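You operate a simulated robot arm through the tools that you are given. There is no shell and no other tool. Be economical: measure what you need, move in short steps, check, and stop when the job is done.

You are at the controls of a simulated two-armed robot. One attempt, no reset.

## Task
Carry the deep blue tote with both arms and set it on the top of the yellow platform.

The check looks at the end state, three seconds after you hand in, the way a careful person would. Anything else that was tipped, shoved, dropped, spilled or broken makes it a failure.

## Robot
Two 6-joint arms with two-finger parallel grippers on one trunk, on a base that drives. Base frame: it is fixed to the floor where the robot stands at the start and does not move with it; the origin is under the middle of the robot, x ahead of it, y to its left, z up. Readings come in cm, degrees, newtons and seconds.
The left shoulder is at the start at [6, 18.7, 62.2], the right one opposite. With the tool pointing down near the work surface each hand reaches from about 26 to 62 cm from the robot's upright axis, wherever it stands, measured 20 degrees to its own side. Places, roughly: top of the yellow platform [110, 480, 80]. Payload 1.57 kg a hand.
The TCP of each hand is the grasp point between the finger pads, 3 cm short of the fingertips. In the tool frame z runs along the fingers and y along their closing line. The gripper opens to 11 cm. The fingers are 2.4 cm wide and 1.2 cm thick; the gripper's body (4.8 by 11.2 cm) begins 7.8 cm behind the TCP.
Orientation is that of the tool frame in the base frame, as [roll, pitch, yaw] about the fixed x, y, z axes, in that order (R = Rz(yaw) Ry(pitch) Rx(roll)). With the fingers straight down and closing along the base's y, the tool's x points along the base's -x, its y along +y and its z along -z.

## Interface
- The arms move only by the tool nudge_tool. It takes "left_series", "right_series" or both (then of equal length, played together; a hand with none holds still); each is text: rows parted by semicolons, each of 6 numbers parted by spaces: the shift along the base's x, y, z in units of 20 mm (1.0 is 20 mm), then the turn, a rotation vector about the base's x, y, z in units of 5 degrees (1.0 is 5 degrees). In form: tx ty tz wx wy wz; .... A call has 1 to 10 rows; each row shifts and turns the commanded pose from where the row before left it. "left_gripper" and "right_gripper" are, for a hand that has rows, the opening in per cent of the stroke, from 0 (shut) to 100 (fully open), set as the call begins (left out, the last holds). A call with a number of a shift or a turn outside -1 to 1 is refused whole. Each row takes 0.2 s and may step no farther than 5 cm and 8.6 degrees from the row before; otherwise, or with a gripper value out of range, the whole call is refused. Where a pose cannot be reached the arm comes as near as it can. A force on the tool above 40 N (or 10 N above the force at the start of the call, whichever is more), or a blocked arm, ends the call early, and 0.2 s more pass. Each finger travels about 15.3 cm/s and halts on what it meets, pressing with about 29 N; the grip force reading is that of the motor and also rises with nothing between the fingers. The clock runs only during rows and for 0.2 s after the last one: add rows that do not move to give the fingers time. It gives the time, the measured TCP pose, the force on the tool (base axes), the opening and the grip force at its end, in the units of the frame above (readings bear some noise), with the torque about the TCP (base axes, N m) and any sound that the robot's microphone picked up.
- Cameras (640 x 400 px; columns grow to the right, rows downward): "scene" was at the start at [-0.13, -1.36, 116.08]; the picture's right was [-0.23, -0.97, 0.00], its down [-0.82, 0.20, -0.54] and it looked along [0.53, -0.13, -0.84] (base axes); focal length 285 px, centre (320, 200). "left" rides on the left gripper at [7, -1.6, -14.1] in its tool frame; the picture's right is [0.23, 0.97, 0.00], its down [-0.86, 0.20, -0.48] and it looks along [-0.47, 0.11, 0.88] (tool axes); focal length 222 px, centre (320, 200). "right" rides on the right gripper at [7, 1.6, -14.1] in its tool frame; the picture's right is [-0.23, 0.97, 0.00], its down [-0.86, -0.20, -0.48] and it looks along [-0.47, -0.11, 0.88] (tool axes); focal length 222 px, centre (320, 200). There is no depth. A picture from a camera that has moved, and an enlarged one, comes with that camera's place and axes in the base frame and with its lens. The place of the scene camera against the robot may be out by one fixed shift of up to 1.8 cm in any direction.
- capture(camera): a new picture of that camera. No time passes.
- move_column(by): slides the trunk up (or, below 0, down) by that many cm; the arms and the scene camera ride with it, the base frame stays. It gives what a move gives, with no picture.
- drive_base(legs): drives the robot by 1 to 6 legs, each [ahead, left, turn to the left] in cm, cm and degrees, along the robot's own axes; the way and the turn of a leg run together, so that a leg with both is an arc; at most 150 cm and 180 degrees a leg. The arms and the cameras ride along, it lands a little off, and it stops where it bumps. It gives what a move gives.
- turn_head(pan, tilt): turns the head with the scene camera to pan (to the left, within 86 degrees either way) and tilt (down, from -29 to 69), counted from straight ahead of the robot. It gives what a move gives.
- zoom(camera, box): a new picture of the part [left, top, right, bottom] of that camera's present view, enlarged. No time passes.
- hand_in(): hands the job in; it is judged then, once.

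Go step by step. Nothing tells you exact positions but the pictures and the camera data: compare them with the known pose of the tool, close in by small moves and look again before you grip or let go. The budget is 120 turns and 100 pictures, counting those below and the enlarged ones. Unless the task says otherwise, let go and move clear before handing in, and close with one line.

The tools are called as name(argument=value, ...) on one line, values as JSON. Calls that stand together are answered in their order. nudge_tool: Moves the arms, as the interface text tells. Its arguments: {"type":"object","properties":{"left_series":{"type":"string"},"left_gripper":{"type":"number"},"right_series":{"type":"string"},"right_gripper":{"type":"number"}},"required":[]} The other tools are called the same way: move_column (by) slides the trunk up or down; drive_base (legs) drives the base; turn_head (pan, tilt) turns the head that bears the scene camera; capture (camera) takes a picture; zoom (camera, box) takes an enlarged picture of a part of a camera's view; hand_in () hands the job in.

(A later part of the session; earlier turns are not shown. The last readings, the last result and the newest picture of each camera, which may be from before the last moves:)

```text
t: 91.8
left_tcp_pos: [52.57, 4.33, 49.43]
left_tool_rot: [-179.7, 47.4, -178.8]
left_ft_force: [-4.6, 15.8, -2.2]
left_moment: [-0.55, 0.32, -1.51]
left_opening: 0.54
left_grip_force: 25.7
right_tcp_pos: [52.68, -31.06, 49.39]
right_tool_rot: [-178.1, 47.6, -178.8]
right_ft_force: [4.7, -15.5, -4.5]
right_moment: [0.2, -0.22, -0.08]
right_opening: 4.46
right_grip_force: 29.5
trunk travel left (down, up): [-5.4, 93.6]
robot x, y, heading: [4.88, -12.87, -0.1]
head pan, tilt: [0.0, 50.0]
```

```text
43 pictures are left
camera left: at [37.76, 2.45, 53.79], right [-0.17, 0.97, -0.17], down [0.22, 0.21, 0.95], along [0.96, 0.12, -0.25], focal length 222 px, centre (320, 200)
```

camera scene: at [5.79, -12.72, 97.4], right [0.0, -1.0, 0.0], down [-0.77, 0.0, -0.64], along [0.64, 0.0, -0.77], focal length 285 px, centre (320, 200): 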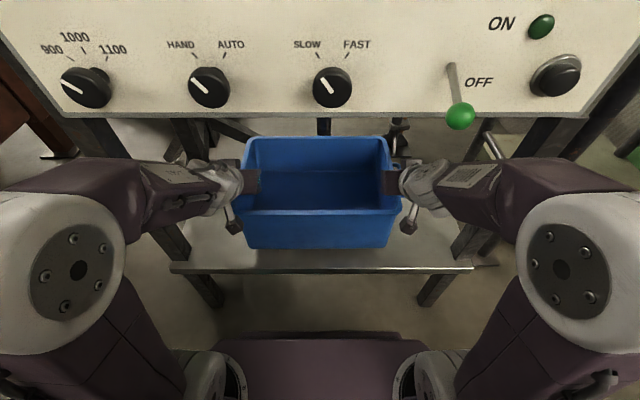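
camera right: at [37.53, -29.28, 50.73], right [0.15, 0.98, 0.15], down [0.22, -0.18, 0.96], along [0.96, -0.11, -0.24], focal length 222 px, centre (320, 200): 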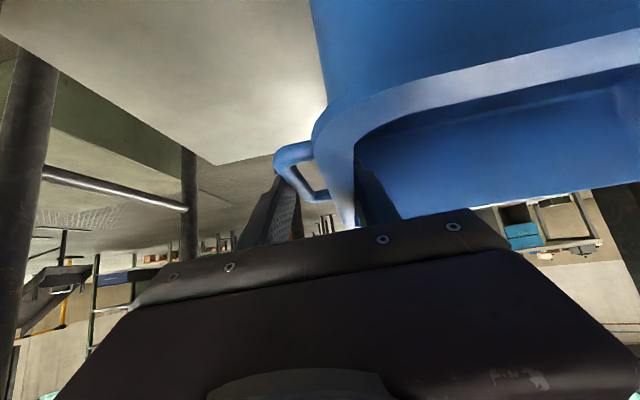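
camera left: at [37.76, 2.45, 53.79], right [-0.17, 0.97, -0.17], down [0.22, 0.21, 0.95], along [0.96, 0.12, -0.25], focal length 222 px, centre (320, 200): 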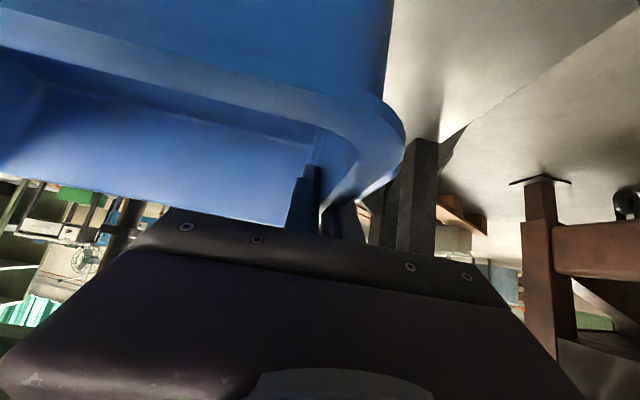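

The tote is up, level and light (~0.7 kg). Now reverse the weave: back out with the same shifts around the cup.

drive_base(legs=[[-8, 0, 0], [0, -3.3, 0], [-4, 0, 0], [0, -3, 0]])

capture(camera="scene")

```text
t: 94.2
left_tcp_pos: [40.72, -1.8, 49.37]
left_tool_rot: [-179.6, 47.4, -178.7]
left_ft_force: [-3.2, 28.4, -1.3]
left_moment: [-0.49, -0.25, -1.41]
left_opening: 0.54
left_grip_force: 25.4
right_tcp_pos: [40.97, -37.14, 49.51]
right_tool_rot: [-178.0, 47.7, -178.7]
right_ft_force: [3.5, -28.6, -5.9]
right_moment: [-0.33, 0.34, 0.05]
right_opening: 4.46
right_grip_force: 29.1
trunk travel left (down, up): [-5.4, 93.6]
robot x, y, heading: [-6.79, -19.17, -0.1]
head pan, tilt: [0.0, 50.0]
```

```text
42 pictures are left
camera scene: at [-6.1, -18.99, 97.4], right [0.0, -1.0, 0.0], down [-0.77, 0.0, -0.64], along [0.64, 0.0, -0.77], focal length 285 px, centre (320, 200)
```

scene: 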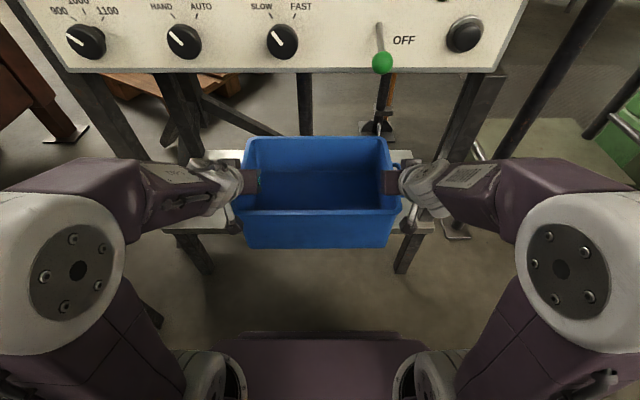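

The squeeze between hands rose to 28 N, so I relieve it by 1.5 mm each and then continue backing.

nudge_tool(left_series="0 0.08 0 0 0 0;0 0 0 0 0 0", right_series="0 -0.08 0 0 0 0;0 0 0 0 0 0")

drive_base(legs=[[-4, -1, 0], [0, -3, 0], [-12, 0, 0], [-20, 0, 0]])

capture(camera="scene")

```text
t: 94.8
left_tcp_pos: [40.76, -1.77, 49.35]
left_tool_rot: [-179.4, 47.2, -179.0]
left_ft_force: [-2.1, -18.7, -5.0]
left_moment: [-0.31, 0.13, -1.13]
left_opening: 0.49
left_grip_force: 25.3
right_tcp_pos: [40.77, -37.28, 49.33]
right_tool_rot: [-178.1, 47.6, -178.5]
right_ft_force: [2.1, 19.4, -2.1]
right_moment: [0.62, -0.03, 0.38]
right_opening: 4.47
right_grip_force: 28.6
trunk travel left (down, up): [-5.4, 93.6]
robot x, y, heading: [-6.9, -19.02, -0.1]
head pan, tilt: [0.0, 50.0]
```

```text
t: 98.2
left_tcp_pos: [4.7, -5.85, 49.32]
left_tool_rot: [-179.3, 47.1, -178.6]
left_ft_force: [-0.4, -32.7, -5.5]
left_moment: [0.02, 0.08, -0.91]
left_opening: 0.52
left_grip_force: 25.4
right_tcp_pos: [4.82, -41.3, 49.49]
right_tool_rot: [-178.2, 47.5, -178.6]
right_ft_force: [0.4, 31.9, -0.4]
right_moment: [0.97, -0.01, 0.67]
right_opening: 4.47
right_grip_force: 28.8
trunk travel left (down, up): [-5.4, 93.6]
robot x, y, heading: [-42.95, -23.25, -0.1]
head pan, tilt: [0.0, 50.0]
```

```text
41 pictures are left
camera scene: at [-42.07, -22.95, 97.4], right [0.0, -1.0, 0.0], down [-0.77, 0.0, -0.64], along [0.64, 0.0, -0.77], focal length 285 px, centre (320, 200)
```

scene: 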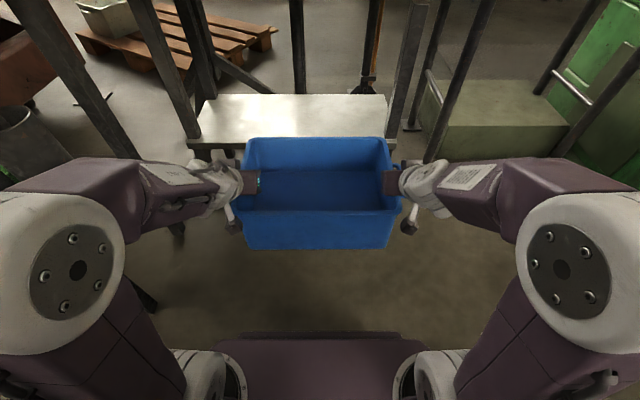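

Clear of the table. I relax the hands by 1 mm each and look along the corridor to the left.

nudge_tool(left_series="0 -0.05 0 0 0 0;0 0 0 0 0 0", right_series="0 0.05 0 0 0 0;0 0 0 0 0 0")

turn_head(pan=86, tilt=15)

capture(camera="scene")

```text
t: 98.8
left_tcp_pos: [4.67, -5.91, 49.34]
left_tool_rot: [-179.4, 47.1, -178.7]
left_ft_force: [-2.7, 13.6, -1.5]
left_moment: [-0.3, -0.14, -1.22]
left_opening: 0.53
left_grip_force: 25.4
right_tcp_pos: [4.77, -41.35, 49.38]
right_tool_rot: [-178.1, 47.6, -178.7]
right_ft_force: [2.5, -13.6, -4.7]
right_moment: [-0.15, 0.26, 0.28]
right_opening: 4.49
right_grip_force: 28.9
trunk travel left (down, up): [-5.4, 93.6]
robot x, y, heading: [-43.03, -22.96, 0.3]
head pan, tilt: [0.0, 50.0]
```

```text
t: 100.4
left_tcp_pos: [4.74, -5.8, 49.39]
left_tool_rot: [-179.3, 47.2, -178.7]
left_ft_force: [-3.6, 28.5, -2.5]
left_moment: [-0.32, -0.19, -1.24]
left_opening: 0.5
left_grip_force: 25.6
right_tcp_pos: [4.91, -41.16, 49.35]
right_tool_rot: [-178.1, 47.7, -178.7]
right_ft_force: [2.6, -28.5, -3.3]
right_moment: [-0.01, 0.29, -0.05]
right_opening: 4.46
right_grip_force: 29.0
trunk travel left (down, up): [-5.4, 93.6]
robot x, y, heading: [-43.01, -22.84, 0.1]
head pan, tilt: [85.9, 15.0]
```

```text
40 pictures are left
camera scene: at [-49.1, -13.63, 102.78], right [1.0, -0.07, 0.0], down [-0.02, -0.26, -0.97], along [0.07, 0.96, -0.26], focal length 285 px, centre (320, 200)
```

scene: 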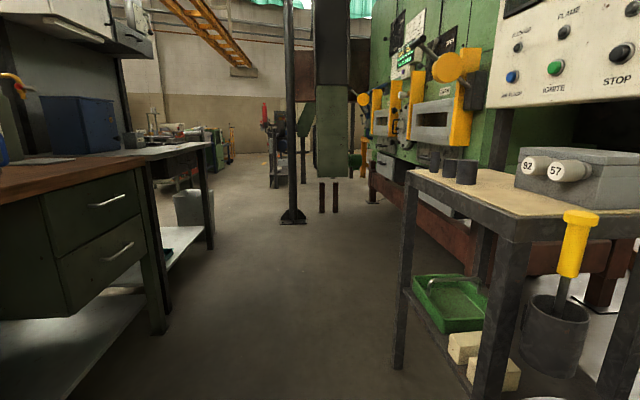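

zoom(camera="scene", box=[230, 70, 430, 230])

zoom(camera="scene", box=[120, 90, 320, 230])

```text
2.50 times, centred on (330, 150) of scene
camera zoom: at [-49.1, -13.63, 102.78], right [1.0, -0.07, 0.0], down [-0.02, -0.26, -0.97], along [0.07, 0.96, -0.26], focal length 713 px, centre (295, 325)
```

zoom: 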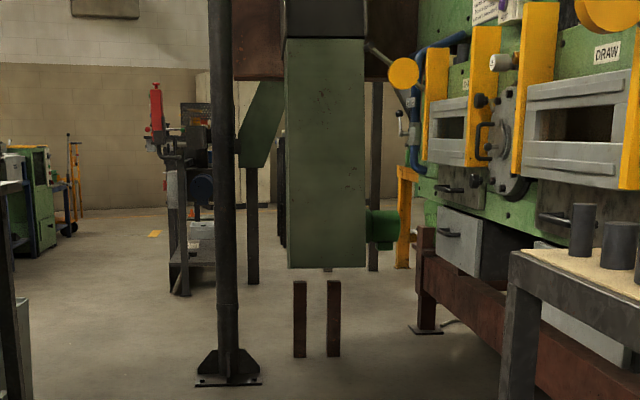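

```text
2.86 times, centred on (220, 160) of scene
camera zoom: at [-49.1, -13.63, 102.78], right [1.0, -0.07, 0.0], down [-0.02, -0.26, -0.97], along [0.07, 0.96, -0.26], focal length 814 px, centre (606, 314)
```

zoom: 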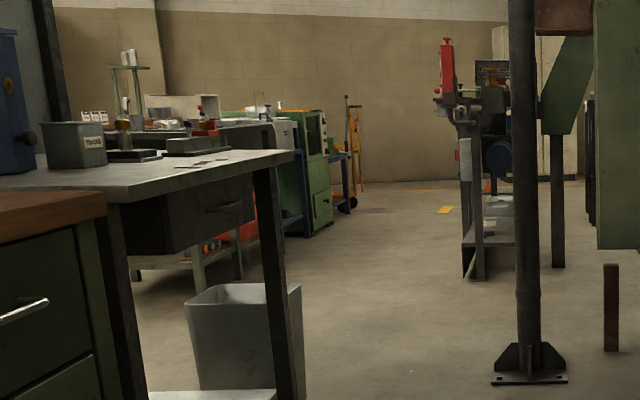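

The platform's yellow frame shows behind the furnace at upper right. My path: corridor centre x≈-65, pass left of the pole (about [-60, 295]), then turn right behind it. First I back off, raise the tote by 50 cm, and turn left.

nudge_tool(left_series="0 0.04 0 0 0 0;0 0 0 0 0 0", right_series="0 -0.04 0 0 0 0;0 0 0 0 0 0")

move_column(by=50)

drive_base(legs=[[-20, 0, 0], [0, 0, 45]])

turn_head(pan=40, tilt=35)

capture(camera="scene")

```text
t: 101.0
left_tcp_pos: [4.68, -5.83, 49.36]
left_tool_rot: [-179.1, 47.1, -178.8]
left_ft_force: [-2.3, 19.9, -3.2]
left_moment: [0.12, 0.35, -0.77]
left_opening: 0.49
left_grip_force: 25.1
right_tcp_pos: [4.87, -41.19, 49.29]
right_tool_rot: [-178.0, 47.6, -178.5]
right_ft_force: [2.0, -20.1, -4.2]
right_moment: [-0.03, -0.31, 0.02]
right_opening: 4.46
right_grip_force: 29.2
trunk travel left (down, up): [-5.4, 93.6]
robot x, y, heading: [-42.9, -23.15, -0.0]
head pan, tilt: [85.9, 15.0]
```

```text
refused: 50 is not a number from -40 to 40
```

```text
t: 104.6
left_tcp_pos: [-41.29, 22.62, 49.37]
left_tool_rot: [-179.3, 47.2, -134.2]
left_ft_force: [-3.9, 2.3, -5.4]
left_moment: [0.07, 0.02, -0.78]
left_opening: 0.48
left_grip_force: 24.7
right_tcp_pos: [-16.38, -2.42, 49.3]
right_tool_rot: [-178.2, 47.6, -133.9]
right_ft_force: [3.6, -1.9, -1.9]
right_moment: [0.06, 0.23, 0.24]
right_opening: 4.48
right_grip_force: 29.2
trunk travel left (down, up): [-5.4, 93.6]
robot x, y, heading: [-62.98, -23.32, 44.6]
head pan, tilt: [85.9, 15.0]
```

```text
t: 105.8
left_tcp_pos: [-41.33, 22.66, 49.24]
left_tool_rot: [-179.4, 47.1, -134.1]
left_ft_force: [-3.2, 1.7, -4.6]
left_moment: [-0.02, 0.13, -0.81]
left_opening: 0.51
left_grip_force: 25.2
right_tcp_pos: [-16.4, -2.46, 49.39]
right_tool_rot: [-178.2, 47.4, -133.9]
right_ft_force: [2.4, -1.0, -2.6]
right_moment: [0.16, 0.11, 0.33]
right_opening: 4.49
right_grip_force: 28.4
trunk travel left (down, up): [-5.4, 93.6]
robot x, y, heading: [-62.84, -23.22, 44.5]
head pan, tilt: [40.0, 35.0]
```

```text
37 pictures are left
camera scene: at [-67.21, -18.33, 99.58], right [1.0, -0.09, 0.0], down [-0.05, -0.57, -0.82], along [0.08, 0.82, -0.57], focal length 285 px, centre (320, 200)
```

scene: 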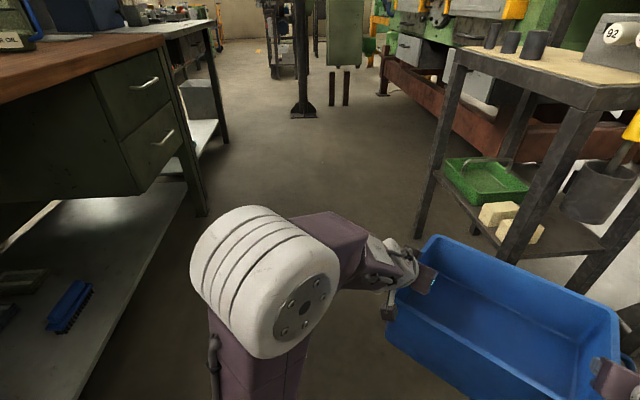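

The tote swings clear of the table. Raise the column in two strokes, finish the turn, and view the way ahead.

drive_base(legs=[[0, 0, 45]])

move_column(by=40)

move_column(by=12)

turn_head(pan=0, tilt=30)

capture(camera="scene")

```text
t: 108.3
left_tcp_pos: [-80.99, 24.19, 49.23]
left_tool_rot: [-179.4, 47.2, -88.0]
left_ft_force: [-2.6, -1.3, -5.5]
left_moment: [-0.17, 0.11, -0.81]
left_opening: 0.53
left_grip_force: 25.8
right_tcp_pos: [-45.6, 24.78, 49.43]
right_tool_rot: [-178.2, 47.5, -87.7]
right_ft_force: [3.3, 2.3, -1.3]
right_moment: [0.07, 0.38, 0.18]
right_opening: 4.48
right_grip_force: 28.9
trunk travel left (down, up): [-5.4, 93.6]
robot x, y, heading: [-62.99, -22.99, 90.9]
head pan, tilt: [40.0, 35.0]
```

```text
t: 112.1
left_tcp_pos: [-81.07, 24.2, 89.28]
left_tool_rot: [-179.4, 47.1, -88.0]
left_ft_force: [-2.2, -1.5, -4.4]
left_moment: [-0.17, 0.12, -0.78]
left_opening: 0.47
left_grip_force: 25.3
right_tcp_pos: [-45.51, 24.76, 89.3]
right_tool_rot: [-178.2, 47.5, -87.8]
right_ft_force: [1.9, 1.5, -2.9]
right_moment: [0.11, 0.32, 0.19]
right_opening: 4.47
right_grip_force: 29.4
trunk travel left (down, up): [-45.4, 53.6]
robot x, y, heading: [-63.02, -23.2, 90.9]
head pan, tilt: [40.0, 35.0]
```

```text
t: 113.6
left_tcp_pos: [-81.01, 24.21, 101.44]
left_tool_rot: [-179.5, 47.1, -88.0]
left_ft_force: [-2.9, -1.0, -4.2]
left_moment: [0.01, 0.11, -0.77]
left_opening: 0.47
left_grip_force: 25.3
right_tcp_pos: [-45.68, 24.85, 101.28]
right_tool_rot: [-178.2, 47.5, -87.8]
right_ft_force: [2.3, 1.5, -1.9]
right_moment: [-0.08, 0.32, 0.23]
right_opening: 4.46
right_grip_force: 28.9
trunk travel left (down, up): [-57.4, 41.6]
robot x, y, heading: [-62.94, -23.2, 90.8]
head pan, tilt: [40.0, 35.0]
```

```text
t: 114.7
left_tcp_pos: [-81.05, 24.23, 101.34]
left_tool_rot: [-179.4, 47.1, -88.1]
left_ft_force: [-2.5, -1.4, -4.1]
left_moment: [0.04, 0.11, -0.77]
left_opening: 0.48
left_grip_force: 25.1
right_tcp_pos: [-45.47, 24.89, 101.23]
right_tool_rot: [-178.2, 47.5, -87.8]
right_ft_force: [3.0, 1.9, -2.5]
right_moment: [-0.12, 0.25, 0.23]
right_opening: 4.47
right_grip_force: 29.0
trunk travel left (down, up): [-57.4, 41.6]
robot x, y, heading: [-63.0, -23.25, 90.7]
head pan, tilt: [0.0, 30.0]
```

```text
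36 pictures are left
camera scene: at [-63.86, -19.78, 152.35], right [1.0, 0.01, 0.0], down [0.01, -0.5, -0.87], along [-0.01, 0.87, -0.5], focal length 285 px, centre (320, 200)
```

scene: 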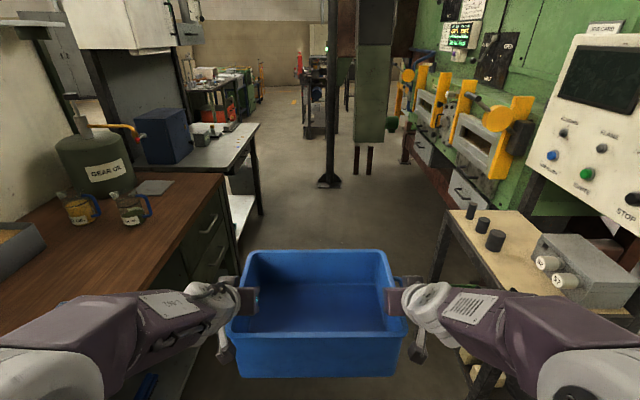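

Way ahead is clear: bench edge on the left at x≈-120 (to y≈225), pole at about [-58, 287]. I drive forward in stages, drifting to x≈-88.

drive_base(legs=[[110, 12, -0.7], [60, 10, 0]])

capture(camera="scene")

turn_head(pan=50, tilt=55)

capture(camera="scene")

```text
t: 123.4
left_tcp_pos: [-103.3, 194.56, 101.36]
left_tool_rot: [-179.4, 47.1, -88.6]
left_ft_force: [-2.4, -1.4, -5.4]
left_moment: [-0.04, 0.14, -0.76]
left_opening: 0.49
left_grip_force: 25.5
right_tcp_pos: [-67.92, 194.74, 101.3]
right_tool_rot: [-178.3, 47.5, -88.4]
right_ft_force: [2.9, 1.1, -2.7]
right_moment: [-0.03, 0.29, 0.23]
right_opening: 4.46
right_grip_force: 28.4
trunk travel left (down, up): [-57.4, 41.6]
robot x, y, heading: [-86.03, 146.79, 90.0]
head pan, tilt: [0.0, 30.0]
```

```text
35 pictures are left
camera scene: at [-86.63, 150.43, 152.36], right [1.0, 0.0, 0.0], down [0.0, -0.5, -0.87], along [0.0, 0.87, -0.5], focal length 285 px, centre (320, 200)
```

scene: 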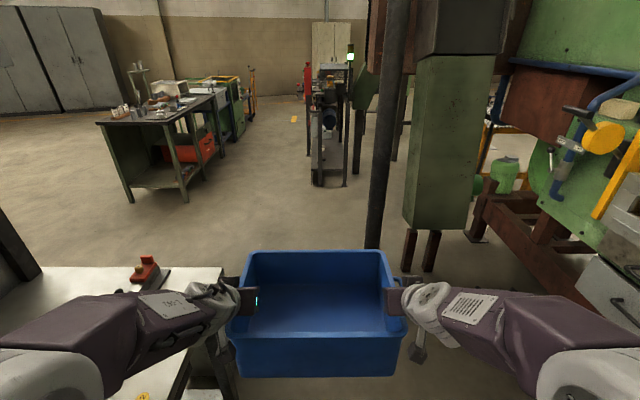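

```text
t: 124.5
left_tcp_pos: [-103.33, 194.55, 101.3]
left_tool_rot: [-179.4, 47.0, -88.7]
left_ft_force: [-2.5, -0.8, -4.0]
left_moment: [-0.15, 0.12, -0.74]
left_opening: 0.5
left_grip_force: 25.0
right_tcp_pos: [-67.88, 194.8, 101.38]
right_tool_rot: [-178.2, 47.5, -88.3]
right_ft_force: [1.7, 1.5, -2.2]
right_moment: [0.02, 0.2, 0.39]
right_opening: 4.46
right_grip_force: 29.0
trunk travel left (down, up): [-57.4, 41.6]
robot x, y, heading: [-85.67, 147.17, 90.3]
head pan, tilt: [50.0, 55.0]
```

```text
34 pictures are left
camera scene: at [-92.13, 146.01, 148.76], right [0.64, 0.77, 0.0], down [0.63, -0.53, -0.57], along [-0.44, 0.37, -0.82], focal length 285 px, centre (320, 200)
```

scene: 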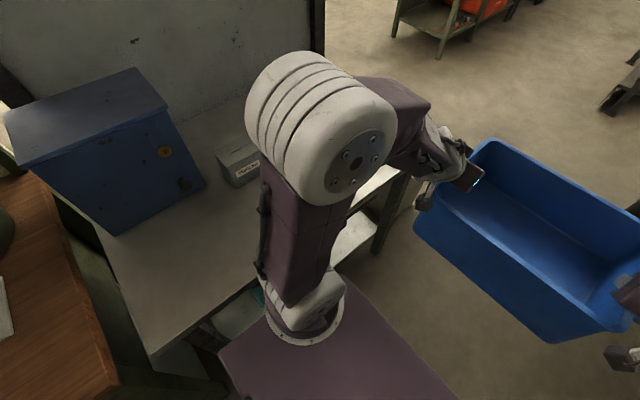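

The bench ends at about y≈215; the pole stands at [-56, 287]. Go ahead to y≈235 at x≈-91, then check the gap on the right.

drive_base(legs=[[88, 5, 0]])

turn_head(pan=-40, tilt=40)

capture(camera="scene")

turn_head(pan=70, tilt=55)

capture(camera="scene")

```text
t: 129.2
left_tcp_pos: [-108.5, 282.9, 101.2]
left_tool_rot: [-179.4, 47.1, -88.6]
left_ft_force: [-3.0, -1.3, -4.7]
left_moment: [0.02, 0.14, -0.73]
left_opening: 0.48
left_grip_force: 25.2
right_tcp_pos: [-73.11, 283.11, 101.4]
right_tool_rot: [-178.2, 47.5, -88.4]
right_ft_force: [1.7, 1.4, -2.0]
right_moment: [-0.12, 0.25, 0.29]
right_opening: 4.48
right_grip_force: 29.1
trunk travel left (down, up): [-57.4, 41.6]
robot x, y, heading: [-91.05, 235.43, 89.9]
head pan, tilt: [50.0, 55.0]
```

```text
t: 130.9
left_tcp_pos: [-108.43, 282.82, 101.21]
left_tool_rot: [-179.3, 47.1, -88.7]
left_ft_force: [-2.1, -1.3, -5.1]
left_moment: [-0.19, 0.12, -0.73]
left_opening: 0.51
left_grip_force: 25.0
right_tcp_pos: [-73.11, 283.15, 101.38]
right_tool_rot: [-178.2, 47.4, -88.3]
right_ft_force: [1.9, 1.2, -2.1]
right_moment: [0.07, 0.26, 0.27]
right_opening: 4.47
right_grip_force: 29.1
trunk travel left (down, up): [-57.4, 41.6]
robot x, y, heading: [-90.94, 235.32, 90.1]
head pan, tilt: [-40.0, 40.0]
```

```text
33 pictures are left
camera scene: at [-86.35, 236.18, 150.82], right [0.77, -0.64, 0.0], down [-0.41, -0.49, -0.77], along [0.49, 0.59, -0.64], focal length 285 px, centre (320, 200)
```

scene: 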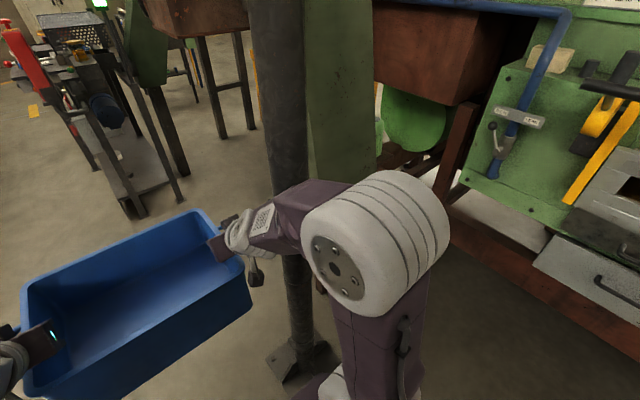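

```text
t: 132.8
left_tcp_pos: [-108.45, 282.93, 101.35]
left_tool_rot: [-179.5, 47.1, -88.6]
left_ft_force: [-2.1, -1.9, -4.9]
left_moment: [-0.15, 0.15, -0.71]
left_opening: 0.5
left_grip_force: 25.1
right_tcp_pos: [-73.02, 283.17, 101.32]
right_tool_rot: [-178.2, 47.4, -88.4]
right_ft_force: [2.7, 2.0, -2.1]
right_moment: [0.12, 0.34, 0.21]
right_opening: 4.46
right_grip_force: 28.7
trunk travel left (down, up): [-57.4, 41.6]
robot x, y, heading: [-90.93, 235.23, 90.1]
head pan, tilt: [70.0, 55.0]
```

```text
32 pictures are left
camera scene: at [-98.58, 232.1, 148.76], right [0.34, 0.94, 0.0], down [0.77, -0.28, -0.57], along [-0.54, 0.19, -0.82], focal length 285 px, centre (320, 200)
```

scene: 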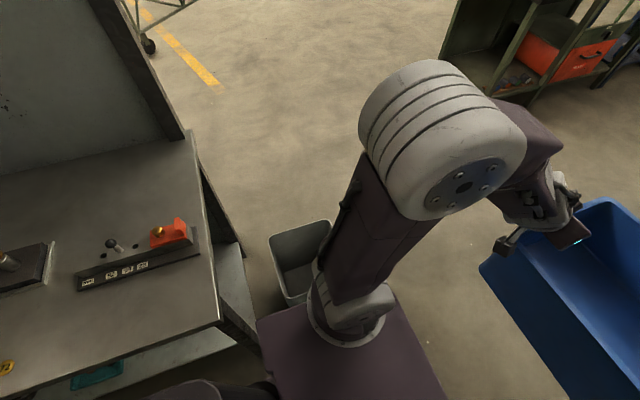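

The pole gap is tight for my right elbow, and a bin stands at left-rear. I turn 20° left so the right elbow tucks in and then slide past along world +y.

drive_base(legs=[[0, 0, 20]])

turn_head(pan=-60, tilt=45)

capture(camera="scene")

```text
t: 134.2
left_tcp_pos: [-123.72, 273.97, 101.26]
left_tool_rot: [-179.4, 47.1, -68.5]
left_ft_force: [-1.0, -1.4, -4.7]
left_moment: [-0.03, 0.14, -0.76]
left_opening: 0.51
left_grip_force: 25.9
right_tcp_pos: [-90.51, 286.41, 101.3]
right_tool_rot: [-178.2, 47.5, -68.3]
right_ft_force: [1.7, 2.6, -1.5]
right_moment: [-0.22, 0.22, 0.23]
right_opening: 4.47
right_grip_force: 29.4
trunk travel left (down, up): [-57.4, 41.6]
robot x, y, heading: [-90.69, 235.17, 110.3]
head pan, tilt: [70.0, 55.0]
```

```text
t: 136.3
left_tcp_pos: [-123.68, 273.88, 101.35]
left_tool_rot: [-179.4, 47.0, -68.5]
left_ft_force: [-2.0, -2.2, -4.5]
left_moment: [-0.2, 0.11, -0.74]
left_opening: 0.53
left_grip_force: 25.2
right_tcp_pos: [-90.44, 286.28, 101.32]
right_tool_rot: [-178.2, 47.4, -68.3]
right_ft_force: [2.6, 2.8, -2.3]
right_moment: [-0.05, 0.37, 0.22]
right_opening: 4.46
right_grip_force: 29.1
trunk travel left (down, up): [-57.4, 41.6]
robot x, y, heading: [-90.69, 235.46, 110.3]
head pan, tilt: [-60.0, 45.0]
```

```text
31 pictures are left
camera scene: at [-84.57, 236.26, 150.1], right [0.77, -0.64, 0.0], down [-0.45, -0.54, -0.71], along [0.45, 0.54, -0.71], focal length 285 px, centre (320, 200)
```

scene: 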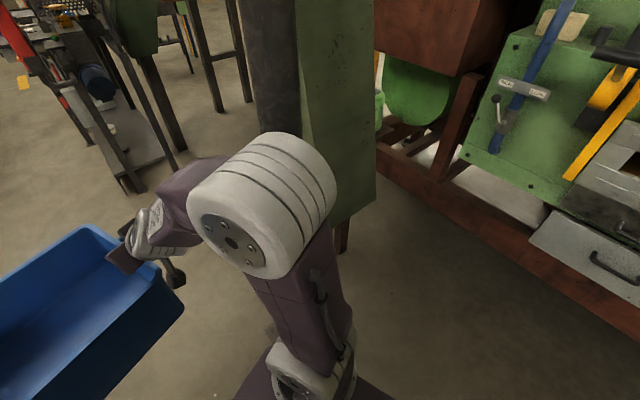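

drive_base(legs=[[13.3, 1.5, 0], [28, -9.8, 0]])

capture(camera="scene")

```text
t: 139.3
left_tcp_pos: [-130.38, 314.91, 101.24]
left_tool_rot: [-179.4, 47.1, -68.3]
left_ft_force: [-2.4, -1.8, -5.6]
left_moment: [-0.08, 0.12, -0.71]
left_opening: 0.47
left_grip_force: 24.9
right_tcp_pos: [-97.21, 327.39, 101.27]
right_tool_rot: [-178.3, 47.5, -68.0]
right_ft_force: [1.5, 2.2, -2.0]
right_moment: [-0.2, 0.23, 0.29]
right_opening: 4.44
right_grip_force: 28.5
trunk travel left (down, up): [-57.4, 41.6]
robot x, y, heading: [-97.34, 276.28, 110.3]
head pan, tilt: [-60.0, 45.0]
```

```text
30 pictures are left
camera scene: at [-90.99, 277.44, 150.1], right [0.77, -0.64, 0.0], down [-0.45, -0.55, -0.71], along [0.45, 0.54, -0.71], focal length 285 px, centre (320, 200)
```

scene: 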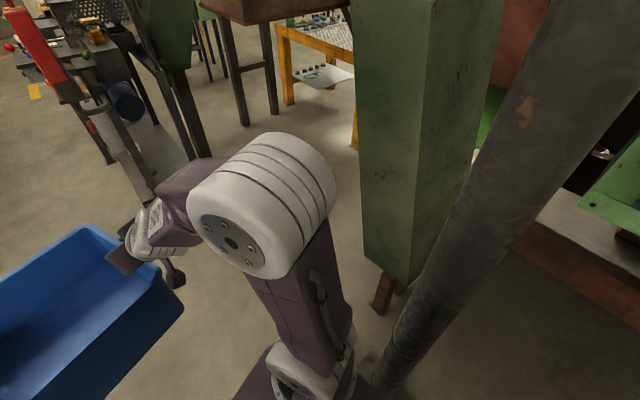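

Past the pole with the elbow. I zoom to the yellow structure now visible beyond.

turn_head(pan=-60, tilt=25)

capture(camera="scene")

zoom(camera="scene", box=[160, 60, 360, 220])

```text
t: 140.1
left_tcp_pos: [-130.35, 314.79, 101.33]
left_tool_rot: [-179.4, 47.0, -68.3]
left_ft_force: [-1.9, -1.8, -5.4]
left_moment: [-0.09, 0.17, -0.69]
left_opening: 0.52
left_grip_force: 25.5
right_tcp_pos: [-97.15, 327.38, 101.41]
right_tool_rot: [-178.1, 47.5, -68.0]
right_ft_force: [2.0, 0.9, -2.3]
right_moment: [-0.12, 0.18, 0.41]
right_opening: 4.46
right_grip_force: 28.8
trunk travel left (down, up): [-57.4, 41.6]
robot x, y, heading: [-97.07, 276.23, 110.8]
head pan, tilt: [-60.0, 25.0]
```

```text
29 pictures are left
camera scene: at [-90.3, 278.21, 153.15], right [0.77, -0.64, 0.0], down [-0.27, -0.33, -0.91], along [0.58, 0.7, -0.42], focal length 285 px, centre (320, 200)
```

scene: 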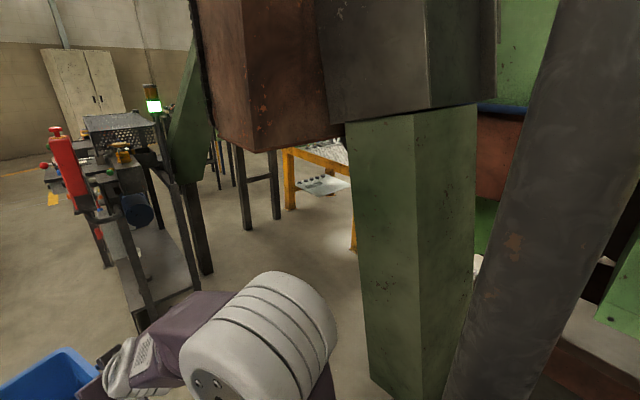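

```text
2.50 times, centred on (260, 140) of scene
camera zoom: at [-90.3, 278.21, 153.15], right [0.77, -0.64, 0.0], down [-0.27, -0.33, -0.91], along [0.58, 0.7, -0.42], focal length 713 px, centre (470, 350)
```

zoom: 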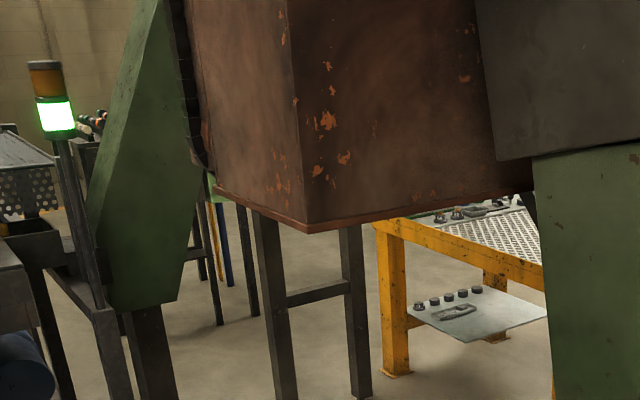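

The yellow platform spans roughly x≥76, y 431–541, with some tools on its far end. An overhead hopper (z>130, y 354–403) hangs between, so I lower the column 40 cm, go to open floor at about [-140, 370], and turn to face +x.

move_column(by=-40)

drive_base(legs=[[103, 6.8, 0]])

drive_base(legs=[[0, 0, -55]])

turn_head(pan=-20, tilt=20)

capture(camera="scene")

```text
t: 143.9
left_tcp_pos: [-130.35, 314.96, 61.26]
left_tool_rot: [-179.3, 47.1, -68.3]
left_ft_force: [-1.9, -1.4, -5.3]
left_moment: [-0.13, 0.12, -0.69]
left_opening: 0.5
left_grip_force: 25.5
right_tcp_pos: [-97.13, 327.4, 61.31]
right_tool_rot: [-178.2, 47.5, -68.0]
right_ft_force: [1.8, 2.2, -1.4]
right_moment: [-0.12, 0.24, 0.24]
right_opening: 4.46
right_grip_force: 28.7
trunk travel left (down, up): [-17.4, 81.6]
robot x, y, heading: [-97.2, 276.52, 110.5]
head pan, tilt: [-60.0, 25.0]
```

```text
t: 149.2
left_tcp_pos: [-173.34, 407.88, 61.22]
left_tool_rot: [-179.5, 47.1, -67.7]
left_ft_force: [-2.1, -1.5, -5.1]
left_moment: [-0.13, 0.13, -0.72]
left_opening: 0.5
left_grip_force: 25.7
right_tcp_pos: [-140.5, 420.83, 61.36]
right_tool_rot: [-178.1, 47.4, -67.4]
right_ft_force: [2.0, 1.6, -2.1]
right_moment: [-0.09, 0.24, 0.24]
right_opening: 4.49
right_grip_force: 29.4
trunk travel left (down, up): [-17.4, 81.6]
robot x, y, heading: [-140.36, 369.95, 111.3]
head pan, tilt: [-60.0, 25.0]
```

```text
t: 152.1
left_tcp_pos: [-128.04, 418.98, 61.25]
left_tool_rot: [-179.4, 47.2, -122.8]
left_ft_force: [-2.4, 0.7, -4.7]
left_moment: [-0.05, 0.27, -0.73]
left_opening: 0.48
left_grip_force: 25.4
right_tcp_pos: [-98.48, 399.29, 61.24]
right_tool_rot: [-178.2, 47.6, -122.4]
right_ft_force: [3.4, -0.2, -2.4]
right_moment: [0.28, 0.24, 0.2]
right_opening: 4.5
right_grip_force: 29.5
trunk travel left (down, up): [-17.4, 81.6]
robot x, y, heading: [-140.17, 369.8, 55.9]
head pan, tilt: [-60.0, 25.0]
```

```text
t: 153.2
left_tcp_pos: [-127.88, 418.9, 61.19]
left_tool_rot: [-179.4, 47.0, -122.8]
left_ft_force: [-3.7, 0.9, -4.3]
left_moment: [0.02, 0.22, -0.68]
left_opening: 0.5
left_grip_force: 25.2
right_tcp_pos: [-98.53, 399.28, 61.47]
right_tool_rot: [-178.1, 47.6, -122.5]
right_ft_force: [2.8, -0.7, -1.9]
right_moment: [0.12, 0.14, 0.45]
right_opening: 4.46
right_grip_force: 28.8
trunk travel left (down, up): [-17.4, 81.6]
robot x, y, heading: [-139.85, 370.03, 56.0]
head pan, tilt: [-20.0, 20.0]
```

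```text
27 pictures are left
camera scene: at [-136.78, 370.55, 113.96], right [0.59, -0.81, 0.0], down [-0.28, -0.2, -0.94], along [0.76, 0.55, -0.34], focal length 285 px, centre (320, 200)
```

scene: 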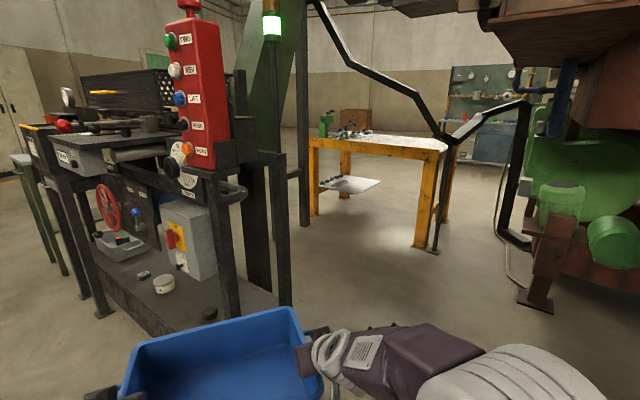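

I can see the yellow platform plainly now, with tools on its far left end and a dark conduit by its near-right corner. I finish the turn to face +x.

drive_base(legs=[[0, 0, -56]])

turn_head(pan=12, tilt=18)

capture(camera="scene")

zoom(camera="scene", box=[240, 60, 480, 240])

```text
t: 156.1
left_tcp_pos: [-92.53, 387.07, 61.24]
left_tool_rot: [-179.4, 47.1, -178.9]
left_ft_force: [-1.6, 2.4, -5.8]
left_moment: [0.13, 0.1, -0.7]
left_opening: 0.52
left_grip_force: 25.5
right_tcp_pos: [-92.33, 351.66, 61.24]
right_tool_rot: [-178.2, 47.5, -178.6]
right_ft_force: [1.2, -2.0, -1.8]
right_moment: [0.27, -0.04, 0.22]
right_opening: 4.46
right_grip_force: 29.1
trunk travel left (down, up): [-17.4, 81.6]
robot x, y, heading: [-140.1, 369.83, -0.0]
head pan, tilt: [-20.0, 20.0]
```

```text
t: 157.0
left_tcp_pos: [-92.57, 387.14, 61.21]
left_tool_rot: [-179.4, 46.9, -178.9]
left_ft_force: [-1.6, 3.1, -4.2]
left_moment: [0.19, 0.02, -0.75]
left_opening: 0.48
left_grip_force: 25.0
right_tcp_pos: [-92.29, 351.67, 61.39]
right_tool_rot: [-178.2, 47.5, -178.5]
right_ft_force: [1.0, -2.1, -2.0]
right_moment: [0.25, 0.05, 0.4]
right_opening: 4.49
right_grip_force: 29.1
trunk travel left (down, up): [-17.4, 81.6]
robot x, y, heading: [-140.16, 369.72, -0.2]
head pan, tilt: [12.0, 18.0]
```

```text
26 pictures are left
camera scene: at [-137.8, 371.92, 114.29], right [0.21, -0.98, 0.0], down [-0.3, -0.06, -0.95], along [0.93, 0.2, -0.31], focal length 285 px, centre (320, 200)
```

scene: 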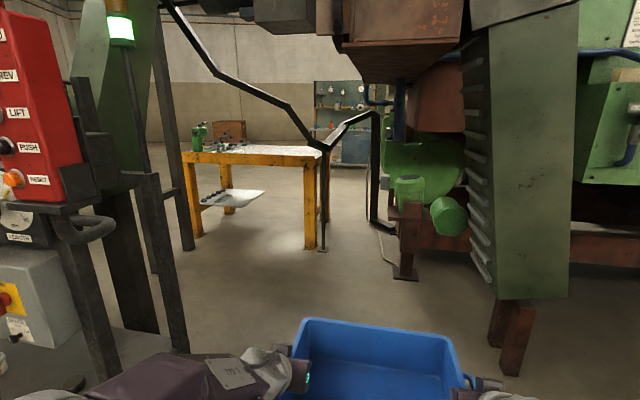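

```text
2.22 times, centred on (360, 150) of scene
camera zoom: at [-137.8, 371.92, 114.29], right [0.21, -0.98, 0.0], down [-0.3, -0.06, -0.95], along [0.93, 0.2, -0.31], focal length 633 px, centre (231, 311)
```

zoom: 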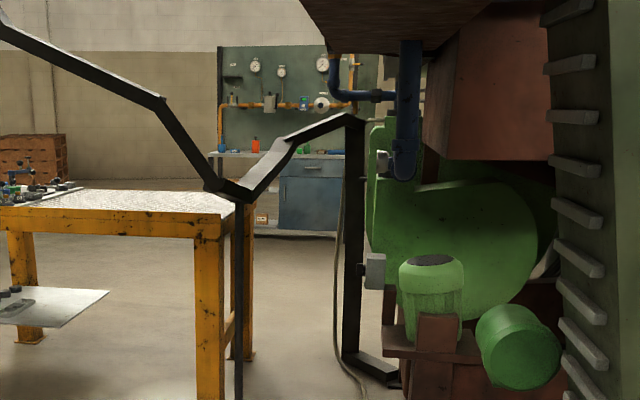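

A dark rail/conduit runs from a tall post near [52, 531] down to a short post at [73, 418] along the platform's near side, at z≈117–140. I need its exact place, so I advance to about [-70, 390] and look again for parallax.

drive_base(legs=[[20, 20, 0], [50, 2, 0]])

turn_head(pan=25, tilt=5)

capture(camera="scene")

```text
t: 161.5
left_tcp_pos: [-23.58, 410.6, 61.34]
left_tool_rot: [-179.4, 47.0, -178.3]
left_ft_force: [-1.0, 2.2, -3.9]
left_moment: [0.17, 0.02, -0.68]
left_opening: 0.49
left_grip_force: 25.2
right_tcp_pos: [-23.19, 375.19, 61.28]
right_tool_rot: [-178.2, 47.4, -177.9]
right_ft_force: [0.8, -2.3, -3.0]
right_moment: [0.26, 0.05, 0.29]
right_opening: 4.49
right_grip_force: 29.2
trunk travel left (down, up): [-17.4, 81.6]
robot x, y, heading: [-71.11, 392.5, 0.3]
head pan, tilt: [12.0, 18.0]
```

```text
t: 162.3
left_tcp_pos: [-23.6, 410.49, 61.13]
left_tool_rot: [-179.4, 47.0, -178.4]
left_ft_force: [0.4, 2.5, -5.7]
left_moment: [0.15, -0.05, -0.7]
left_opening: 0.48
left_grip_force: 25.3
right_tcp_pos: [-23.13, 375.12, 61.32]
right_tool_rot: [-178.1, 47.5, -177.9]
right_ft_force: [0.6, -2.8, -2.6]
right_moment: [0.21, 0.17, 0.44]
right_opening: 4.48
right_grip_force: 29.0
trunk travel left (down, up): [-17.4, 81.6]
robot x, y, heading: [-71.4, 392.49, 0.7]
head pan, tilt: [25.0, 5.0]
```

```text
24 pictures are left
camera scene: at [-69.6, 396.76, 116.39], right [0.43, -0.9, 0.0], down [-0.08, -0.04, -1.0], along [0.9, 0.43, -0.09], focal length 285 px, centre (320, 200)
```

scene: 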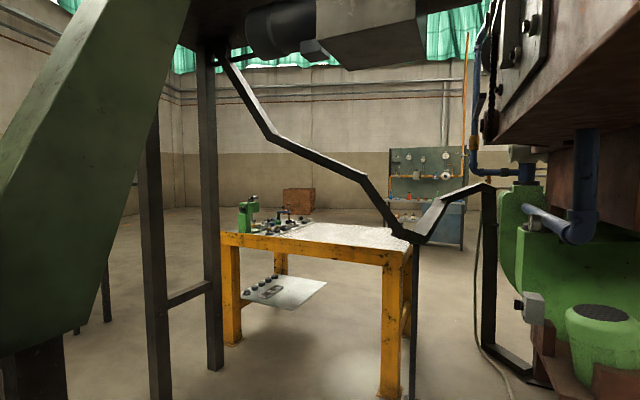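

The tray lies just above the platform's near edge: roughly (61,522,184)→(83,503,139)→(76,442,114)→(73,417,85). I lower 10 cm to pass safely under the hopper, advance to x≈0 and slide left to y≈450 for a square look at the platform.

move_column(by=-10)

drive_base(legs=[[66, 2, 0], [0, 58, 0]])

turn_head(pan=0, tilt=5)

capture(camera="scene")

```text
t: 163.6
left_tcp_pos: [-23.83, 410.58, 51.17]
left_tool_rot: [-179.5, 47.0, -178.2]
left_ft_force: [-1.3, 1.9, -5.7]
left_moment: [0.19, 0.18, -0.68]
left_opening: 0.5
left_grip_force: 24.9
right_tcp_pos: [-23.21, 375.14, 51.45]
right_tool_rot: [-178.3, 47.5, -178.0]
right_ft_force: [0.2, -1.8, -1.6]
right_moment: [0.33, -0.09, 0.17]
right_opening: 4.49
right_grip_force: 28.8
trunk travel left (down, up): [-7.4, 91.6]
robot x, y, heading: [-71.4, 392.27, 0.8]
head pan, tilt: [25.0, 5.0]
```

```text
t: 170.2
left_tcp_pos: [42.08, 470.94, 51.28]
left_tool_rot: [-179.4, 47.0, -178.5]
left_ft_force: [-1.0, 1.9, -4.8]
left_moment: [0.2, 0.03, -0.72]
left_opening: 0.48
left_grip_force: 25.7
right_tcp_pos: [42.4, 435.43, 51.34]
right_tool_rot: [-178.2, 47.4, -178.2]
right_ft_force: [1.8, -2.6, -2.1]
right_moment: [0.23, 0.03, 0.31]
right_opening: 4.46
right_grip_force: 29.1
trunk travel left (down, up): [-7.4, 91.6]
robot x, y, heading: [-5.46, 453.1, 0.5]
head pan, tilt: [25.0, 5.0]
```

```text
t: 171.0
left_tcp_pos: [42.13, 470.77, 51.1]
left_tool_rot: [-179.4, 47.0, -178.5]
left_ft_force: [-0.3, 2.3, -5.4]
left_moment: [0.2, 0.01, -0.73]
left_opening: 0.48
left_grip_force: 25.3
right_tcp_pos: [42.33, 435.39, 51.33]
right_tool_rot: [-178.1, 47.6, -178.1]
right_ft_force: [-0.3, -1.4, -2.5]
right_moment: [0.22, 0.08, 0.48]
right_opening: 4.48
right_grip_force: 29.1
trunk travel left (down, up): [-7.4, 91.6]
robot x, y, heading: [-5.23, 453.17, 0.2]
head pan, tilt: [0.0, 5.0]
```

```text
23 pictures are left
camera scene: at [-3.04, 453.44, 106.4], right [0.01, -1.0, 0.0], down [-0.09, 0.0, -1.0], along [1.0, 0.01, -0.09], focal length 285 px, centre (320, 200)
```

scene: 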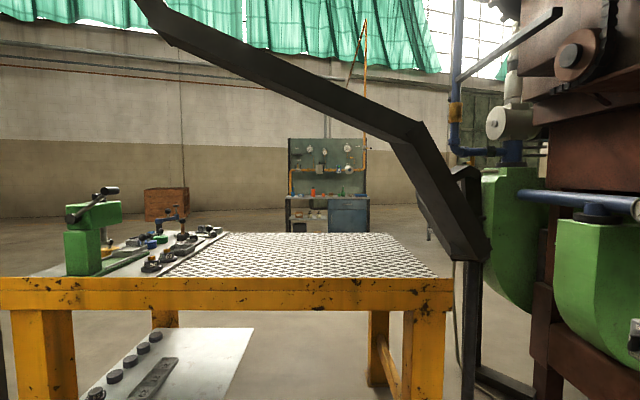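

Now the picture is precise: tray passes (63,417,87)→(51,434,115)→(53,482,134), i.e. in front of the platform; platform front edge x≈70, z≈80; its free area is y 420–493. I'll line up at y≈466, raise the tote to just above platform height, and then extend the arms beneath the tray so that the body stays behind it.

drive_base(legs=[[3, 13, -0.3]])

move_column(by=40)

move_column(by=6)

turn_head(pan=0, tilt=35)

capture(camera="scene")

```text
t: 172.3
left_tcp_pos: [45.17, 483.42, 51.24]
left_tool_rot: [-179.5, 47.1, -179.0]
left_ft_force: [-0.9, 2.2, -5.5]
left_moment: [0.18, 0.18, -0.65]
left_opening: 0.52
left_grip_force: 25.2
right_tcp_pos: [45.23, 447.94, 51.33]
right_tool_rot: [-178.2, 47.4, -178.7]
right_ft_force: [1.4, -2.3, -1.6]
right_moment: [0.33, -0.07, 0.29]
right_opening: 4.47
right_grip_force: 28.8
trunk travel left (down, up): [-7.4, 91.6]
robot x, y, heading: [-2.51, 465.68, -0.1]
head pan, tilt: [0.0, 5.0]
```

```text
t: 176.2
left_tcp_pos: [46.19, 483.58, 90.73]
left_tool_rot: [-179.4, 46.3, -179.0]
left_ft_force: [-1.5, 2.6, -4.0]
left_moment: [0.21, 0.12, -0.69]
left_opening: 0.48
left_grip_force: 24.9
right_tcp_pos: [46.36, 447.97, 90.67]
right_tool_rot: [-178.2, 46.8, -178.7]
right_ft_force: [1.5, -2.0, -2.3]
right_moment: [0.3, -0.04, 0.27]
right_opening: 4.47
right_grip_force: 28.8
trunk travel left (down, up): [-47.4, 51.6]
robot x, y, heading: [-2.52, 466.27, -0.3]
head pan, tilt: [0.0, 5.0]
```

```text
t: 177.2
left_tcp_pos: [47.06, 483.57, 96.18]
left_tool_rot: [-179.4, 45.8, -178.9]
left_ft_force: [-1.5, 2.5, -4.7]
left_moment: [0.22, 0.04, -0.72]
left_opening: 0.48
left_grip_force: 25.4
right_tcp_pos: [47.17, 448.12, 96.23]
right_tool_rot: [-178.1, 46.2, -178.5]
right_ft_force: [0.8, -1.6, -2.4]
right_moment: [0.29, 0.06, 0.27]
right_opening: 4.48
right_grip_force: 29.1
trunk travel left (down, up): [-53.4, 45.6]
robot x, y, heading: [-2.39, 466.19, -0.3]
head pan, tilt: [0.0, 5.0]
```

```text
t: 178.1
left_tcp_pos: [47.11, 483.58, 96.12]
left_tool_rot: [-179.3, 45.7, -178.9]
left_ft_force: [-0.9, 2.3, -4.5]
left_moment: [0.19, -0.03, -0.68]
left_opening: 0.48
left_grip_force: 25.1
right_tcp_pos: [47.13, 448.12, 96.23]
right_tool_rot: [-178.2, 46.1, -178.6]
right_ft_force: [1.4, -2.6, -1.8]
right_moment: [0.31, 0.07, 0.3]
right_opening: 4.49
right_grip_force: 29.4
trunk travel left (down, up): [-53.4, 45.6]
robot x, y, heading: [-2.24, 466.28, -0.2]
head pan, tilt: [0.0, 35.0]
```

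```text
22 pictures are left
camera scene: at [2.61, 466.5, 147.5], right [0.0, -1.0, 0.0], down [-0.59, 0.0, -0.81], along [0.81, 0.0, -0.59], focal length 285 px, centre (320, 200)
```

scene: 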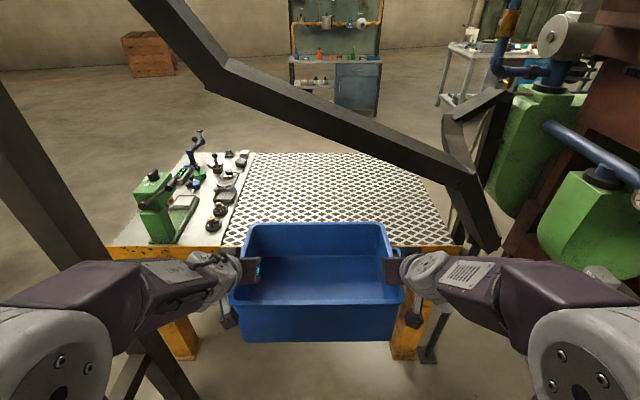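

The robot tilts back slightly (tool pitch changed by 1.4°): my head is probably touching something overhead. I lower 7 cm at once and look up.

move_column(by=-7)

turn_head(pan=0, tilt=-29)

capture(camera="scene")

turn_head(pan=-60, tilt=-20)

capture(camera="scene")

turn_head(pan=60, tilt=-20)

capture(camera="scene")

```text
t: 179.2
left_tcp_pos: [45.95, 483.51, 89.68]
left_tool_rot: [-179.5, 46.5, -179.1]
left_ft_force: [-0.8, 2.3, -4.8]
left_moment: [0.24, -0.05, -0.68]
left_opening: 0.5
left_grip_force: 25.1
right_tcp_pos: [46.14, 447.95, 89.78]
right_tool_rot: [-178.1, 46.8, -178.7]
right_ft_force: [0.8, -2.8, -2.0]
right_moment: [0.26, 0.12, 0.33]
right_opening: 4.47
right_grip_force: 29.4
trunk travel left (down, up): [-46.4, 52.6]
robot x, y, heading: [-2.33, 466.15, -0.2]
head pan, tilt: [0.0, 35.0]
```

```text
t: 180.5
left_tcp_pos: [45.97, 483.49, 89.82]
left_tool_rot: [-179.4, 46.4, -179.0]
left_ft_force: [-1.0, 2.0, -4.4]
left_moment: [0.2, 0.04, -0.69]
left_opening: 0.51
left_grip_force: 25.1
right_tcp_pos: [46.1, 447.94, 89.82]
right_tool_rot: [-178.2, 46.8, -178.8]
right_ft_force: [1.7, -1.9, -2.5]
right_moment: [0.27, 0.07, 0.36]
right_opening: 4.46
right_grip_force: 28.6
trunk travel left (down, up): [-46.4, 52.6]
robot x, y, heading: [-2.27, 466.46, -0.2]
head pan, tilt: [0.0, -28.6]
```

```text
21 pictures are left
camera scene: at [-1.15, 466.3, 150.18], right [0.0, -1.0, 0.0], down [0.47, 0.0, -0.88], along [0.88, 0.0, 0.47], focal length 285 px, centre (320, 200)
```

scene: 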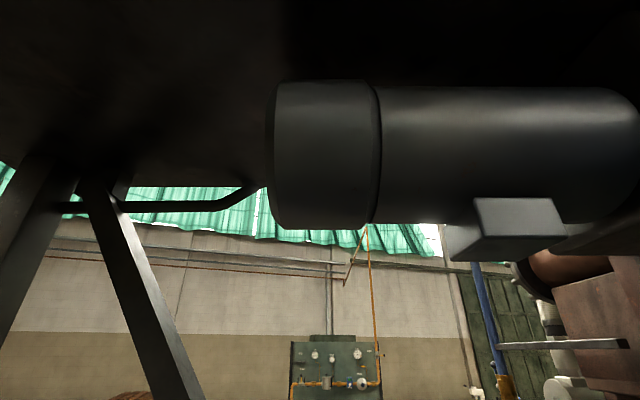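

```text
t: 181.8
left_tcp_pos: [46.0, 483.38, 89.75]
left_tool_rot: [-179.5, 46.4, -178.9]
left_ft_force: [-2.1, 2.0, -5.2]
left_moment: [0.23, 0.07, -0.69]
left_opening: 0.49
left_grip_force: 26.0
right_tcp_pos: [46.12, 448.01, 89.93]
right_tool_rot: [-178.1, 46.9, -178.8]
right_ft_force: [1.9, -2.3, -1.8]
right_moment: [0.29, 0.04, 0.34]
right_opening: 4.47
right_grip_force: 29.0
trunk travel left (down, up): [-46.4, 52.6]
robot x, y, heading: [-2.39, 466.26, -0.3]
head pan, tilt: [-60.0, -20.0]
```

```text
20 pictures are left
camera scene: at [-4.07, 459.73, 149.14], right [-0.87, -0.5, 0.01], down [0.16, -0.3, -0.94], along [0.47, -0.81, 0.34], focal length 285 px, centre (320, 200)
```

scene: 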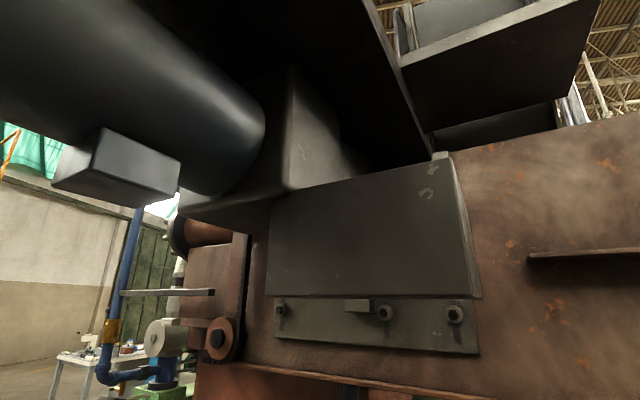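

```text
t: 183.8
left_tcp_pos: [45.93, 483.44, 89.68]
left_tool_rot: [-179.5, 46.4, -178.9]
left_ft_force: [-1.1, 2.5, -4.5]
left_moment: [0.19, 0.02, -0.67]
left_opening: 0.5
left_grip_force: 25.3
right_tcp_pos: [46.11, 447.94, 89.83]
right_tool_rot: [-178.3, 46.9, -178.8]
right_ft_force: [0.9, -2.4, -2.4]
right_moment: [0.24, 0.05, 0.3]
right_opening: 4.49
right_grip_force: 29.1
trunk travel left (down, up): [-46.4, 52.6]
robot x, y, heading: [-2.64, 466.3, 0.1]
head pan, tilt: [60.0, -20.0]
```

```text
19 pictures are left
camera scene: at [-4.04, 472.89, 149.14], right [0.86, -0.5, -0.01], down [0.16, 0.3, -0.94], along [0.48, 0.81, 0.34], focal length 285 px, centre (320, 200)
```

scene: 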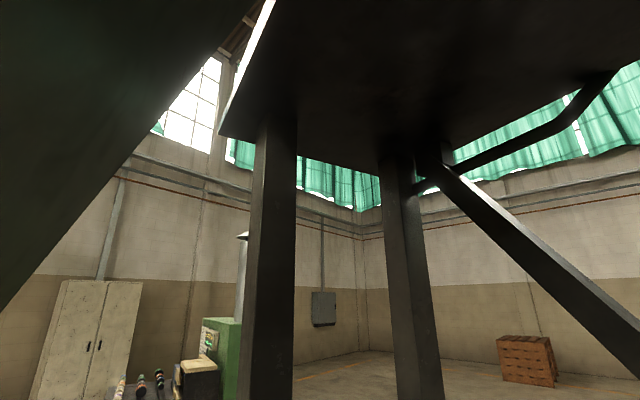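

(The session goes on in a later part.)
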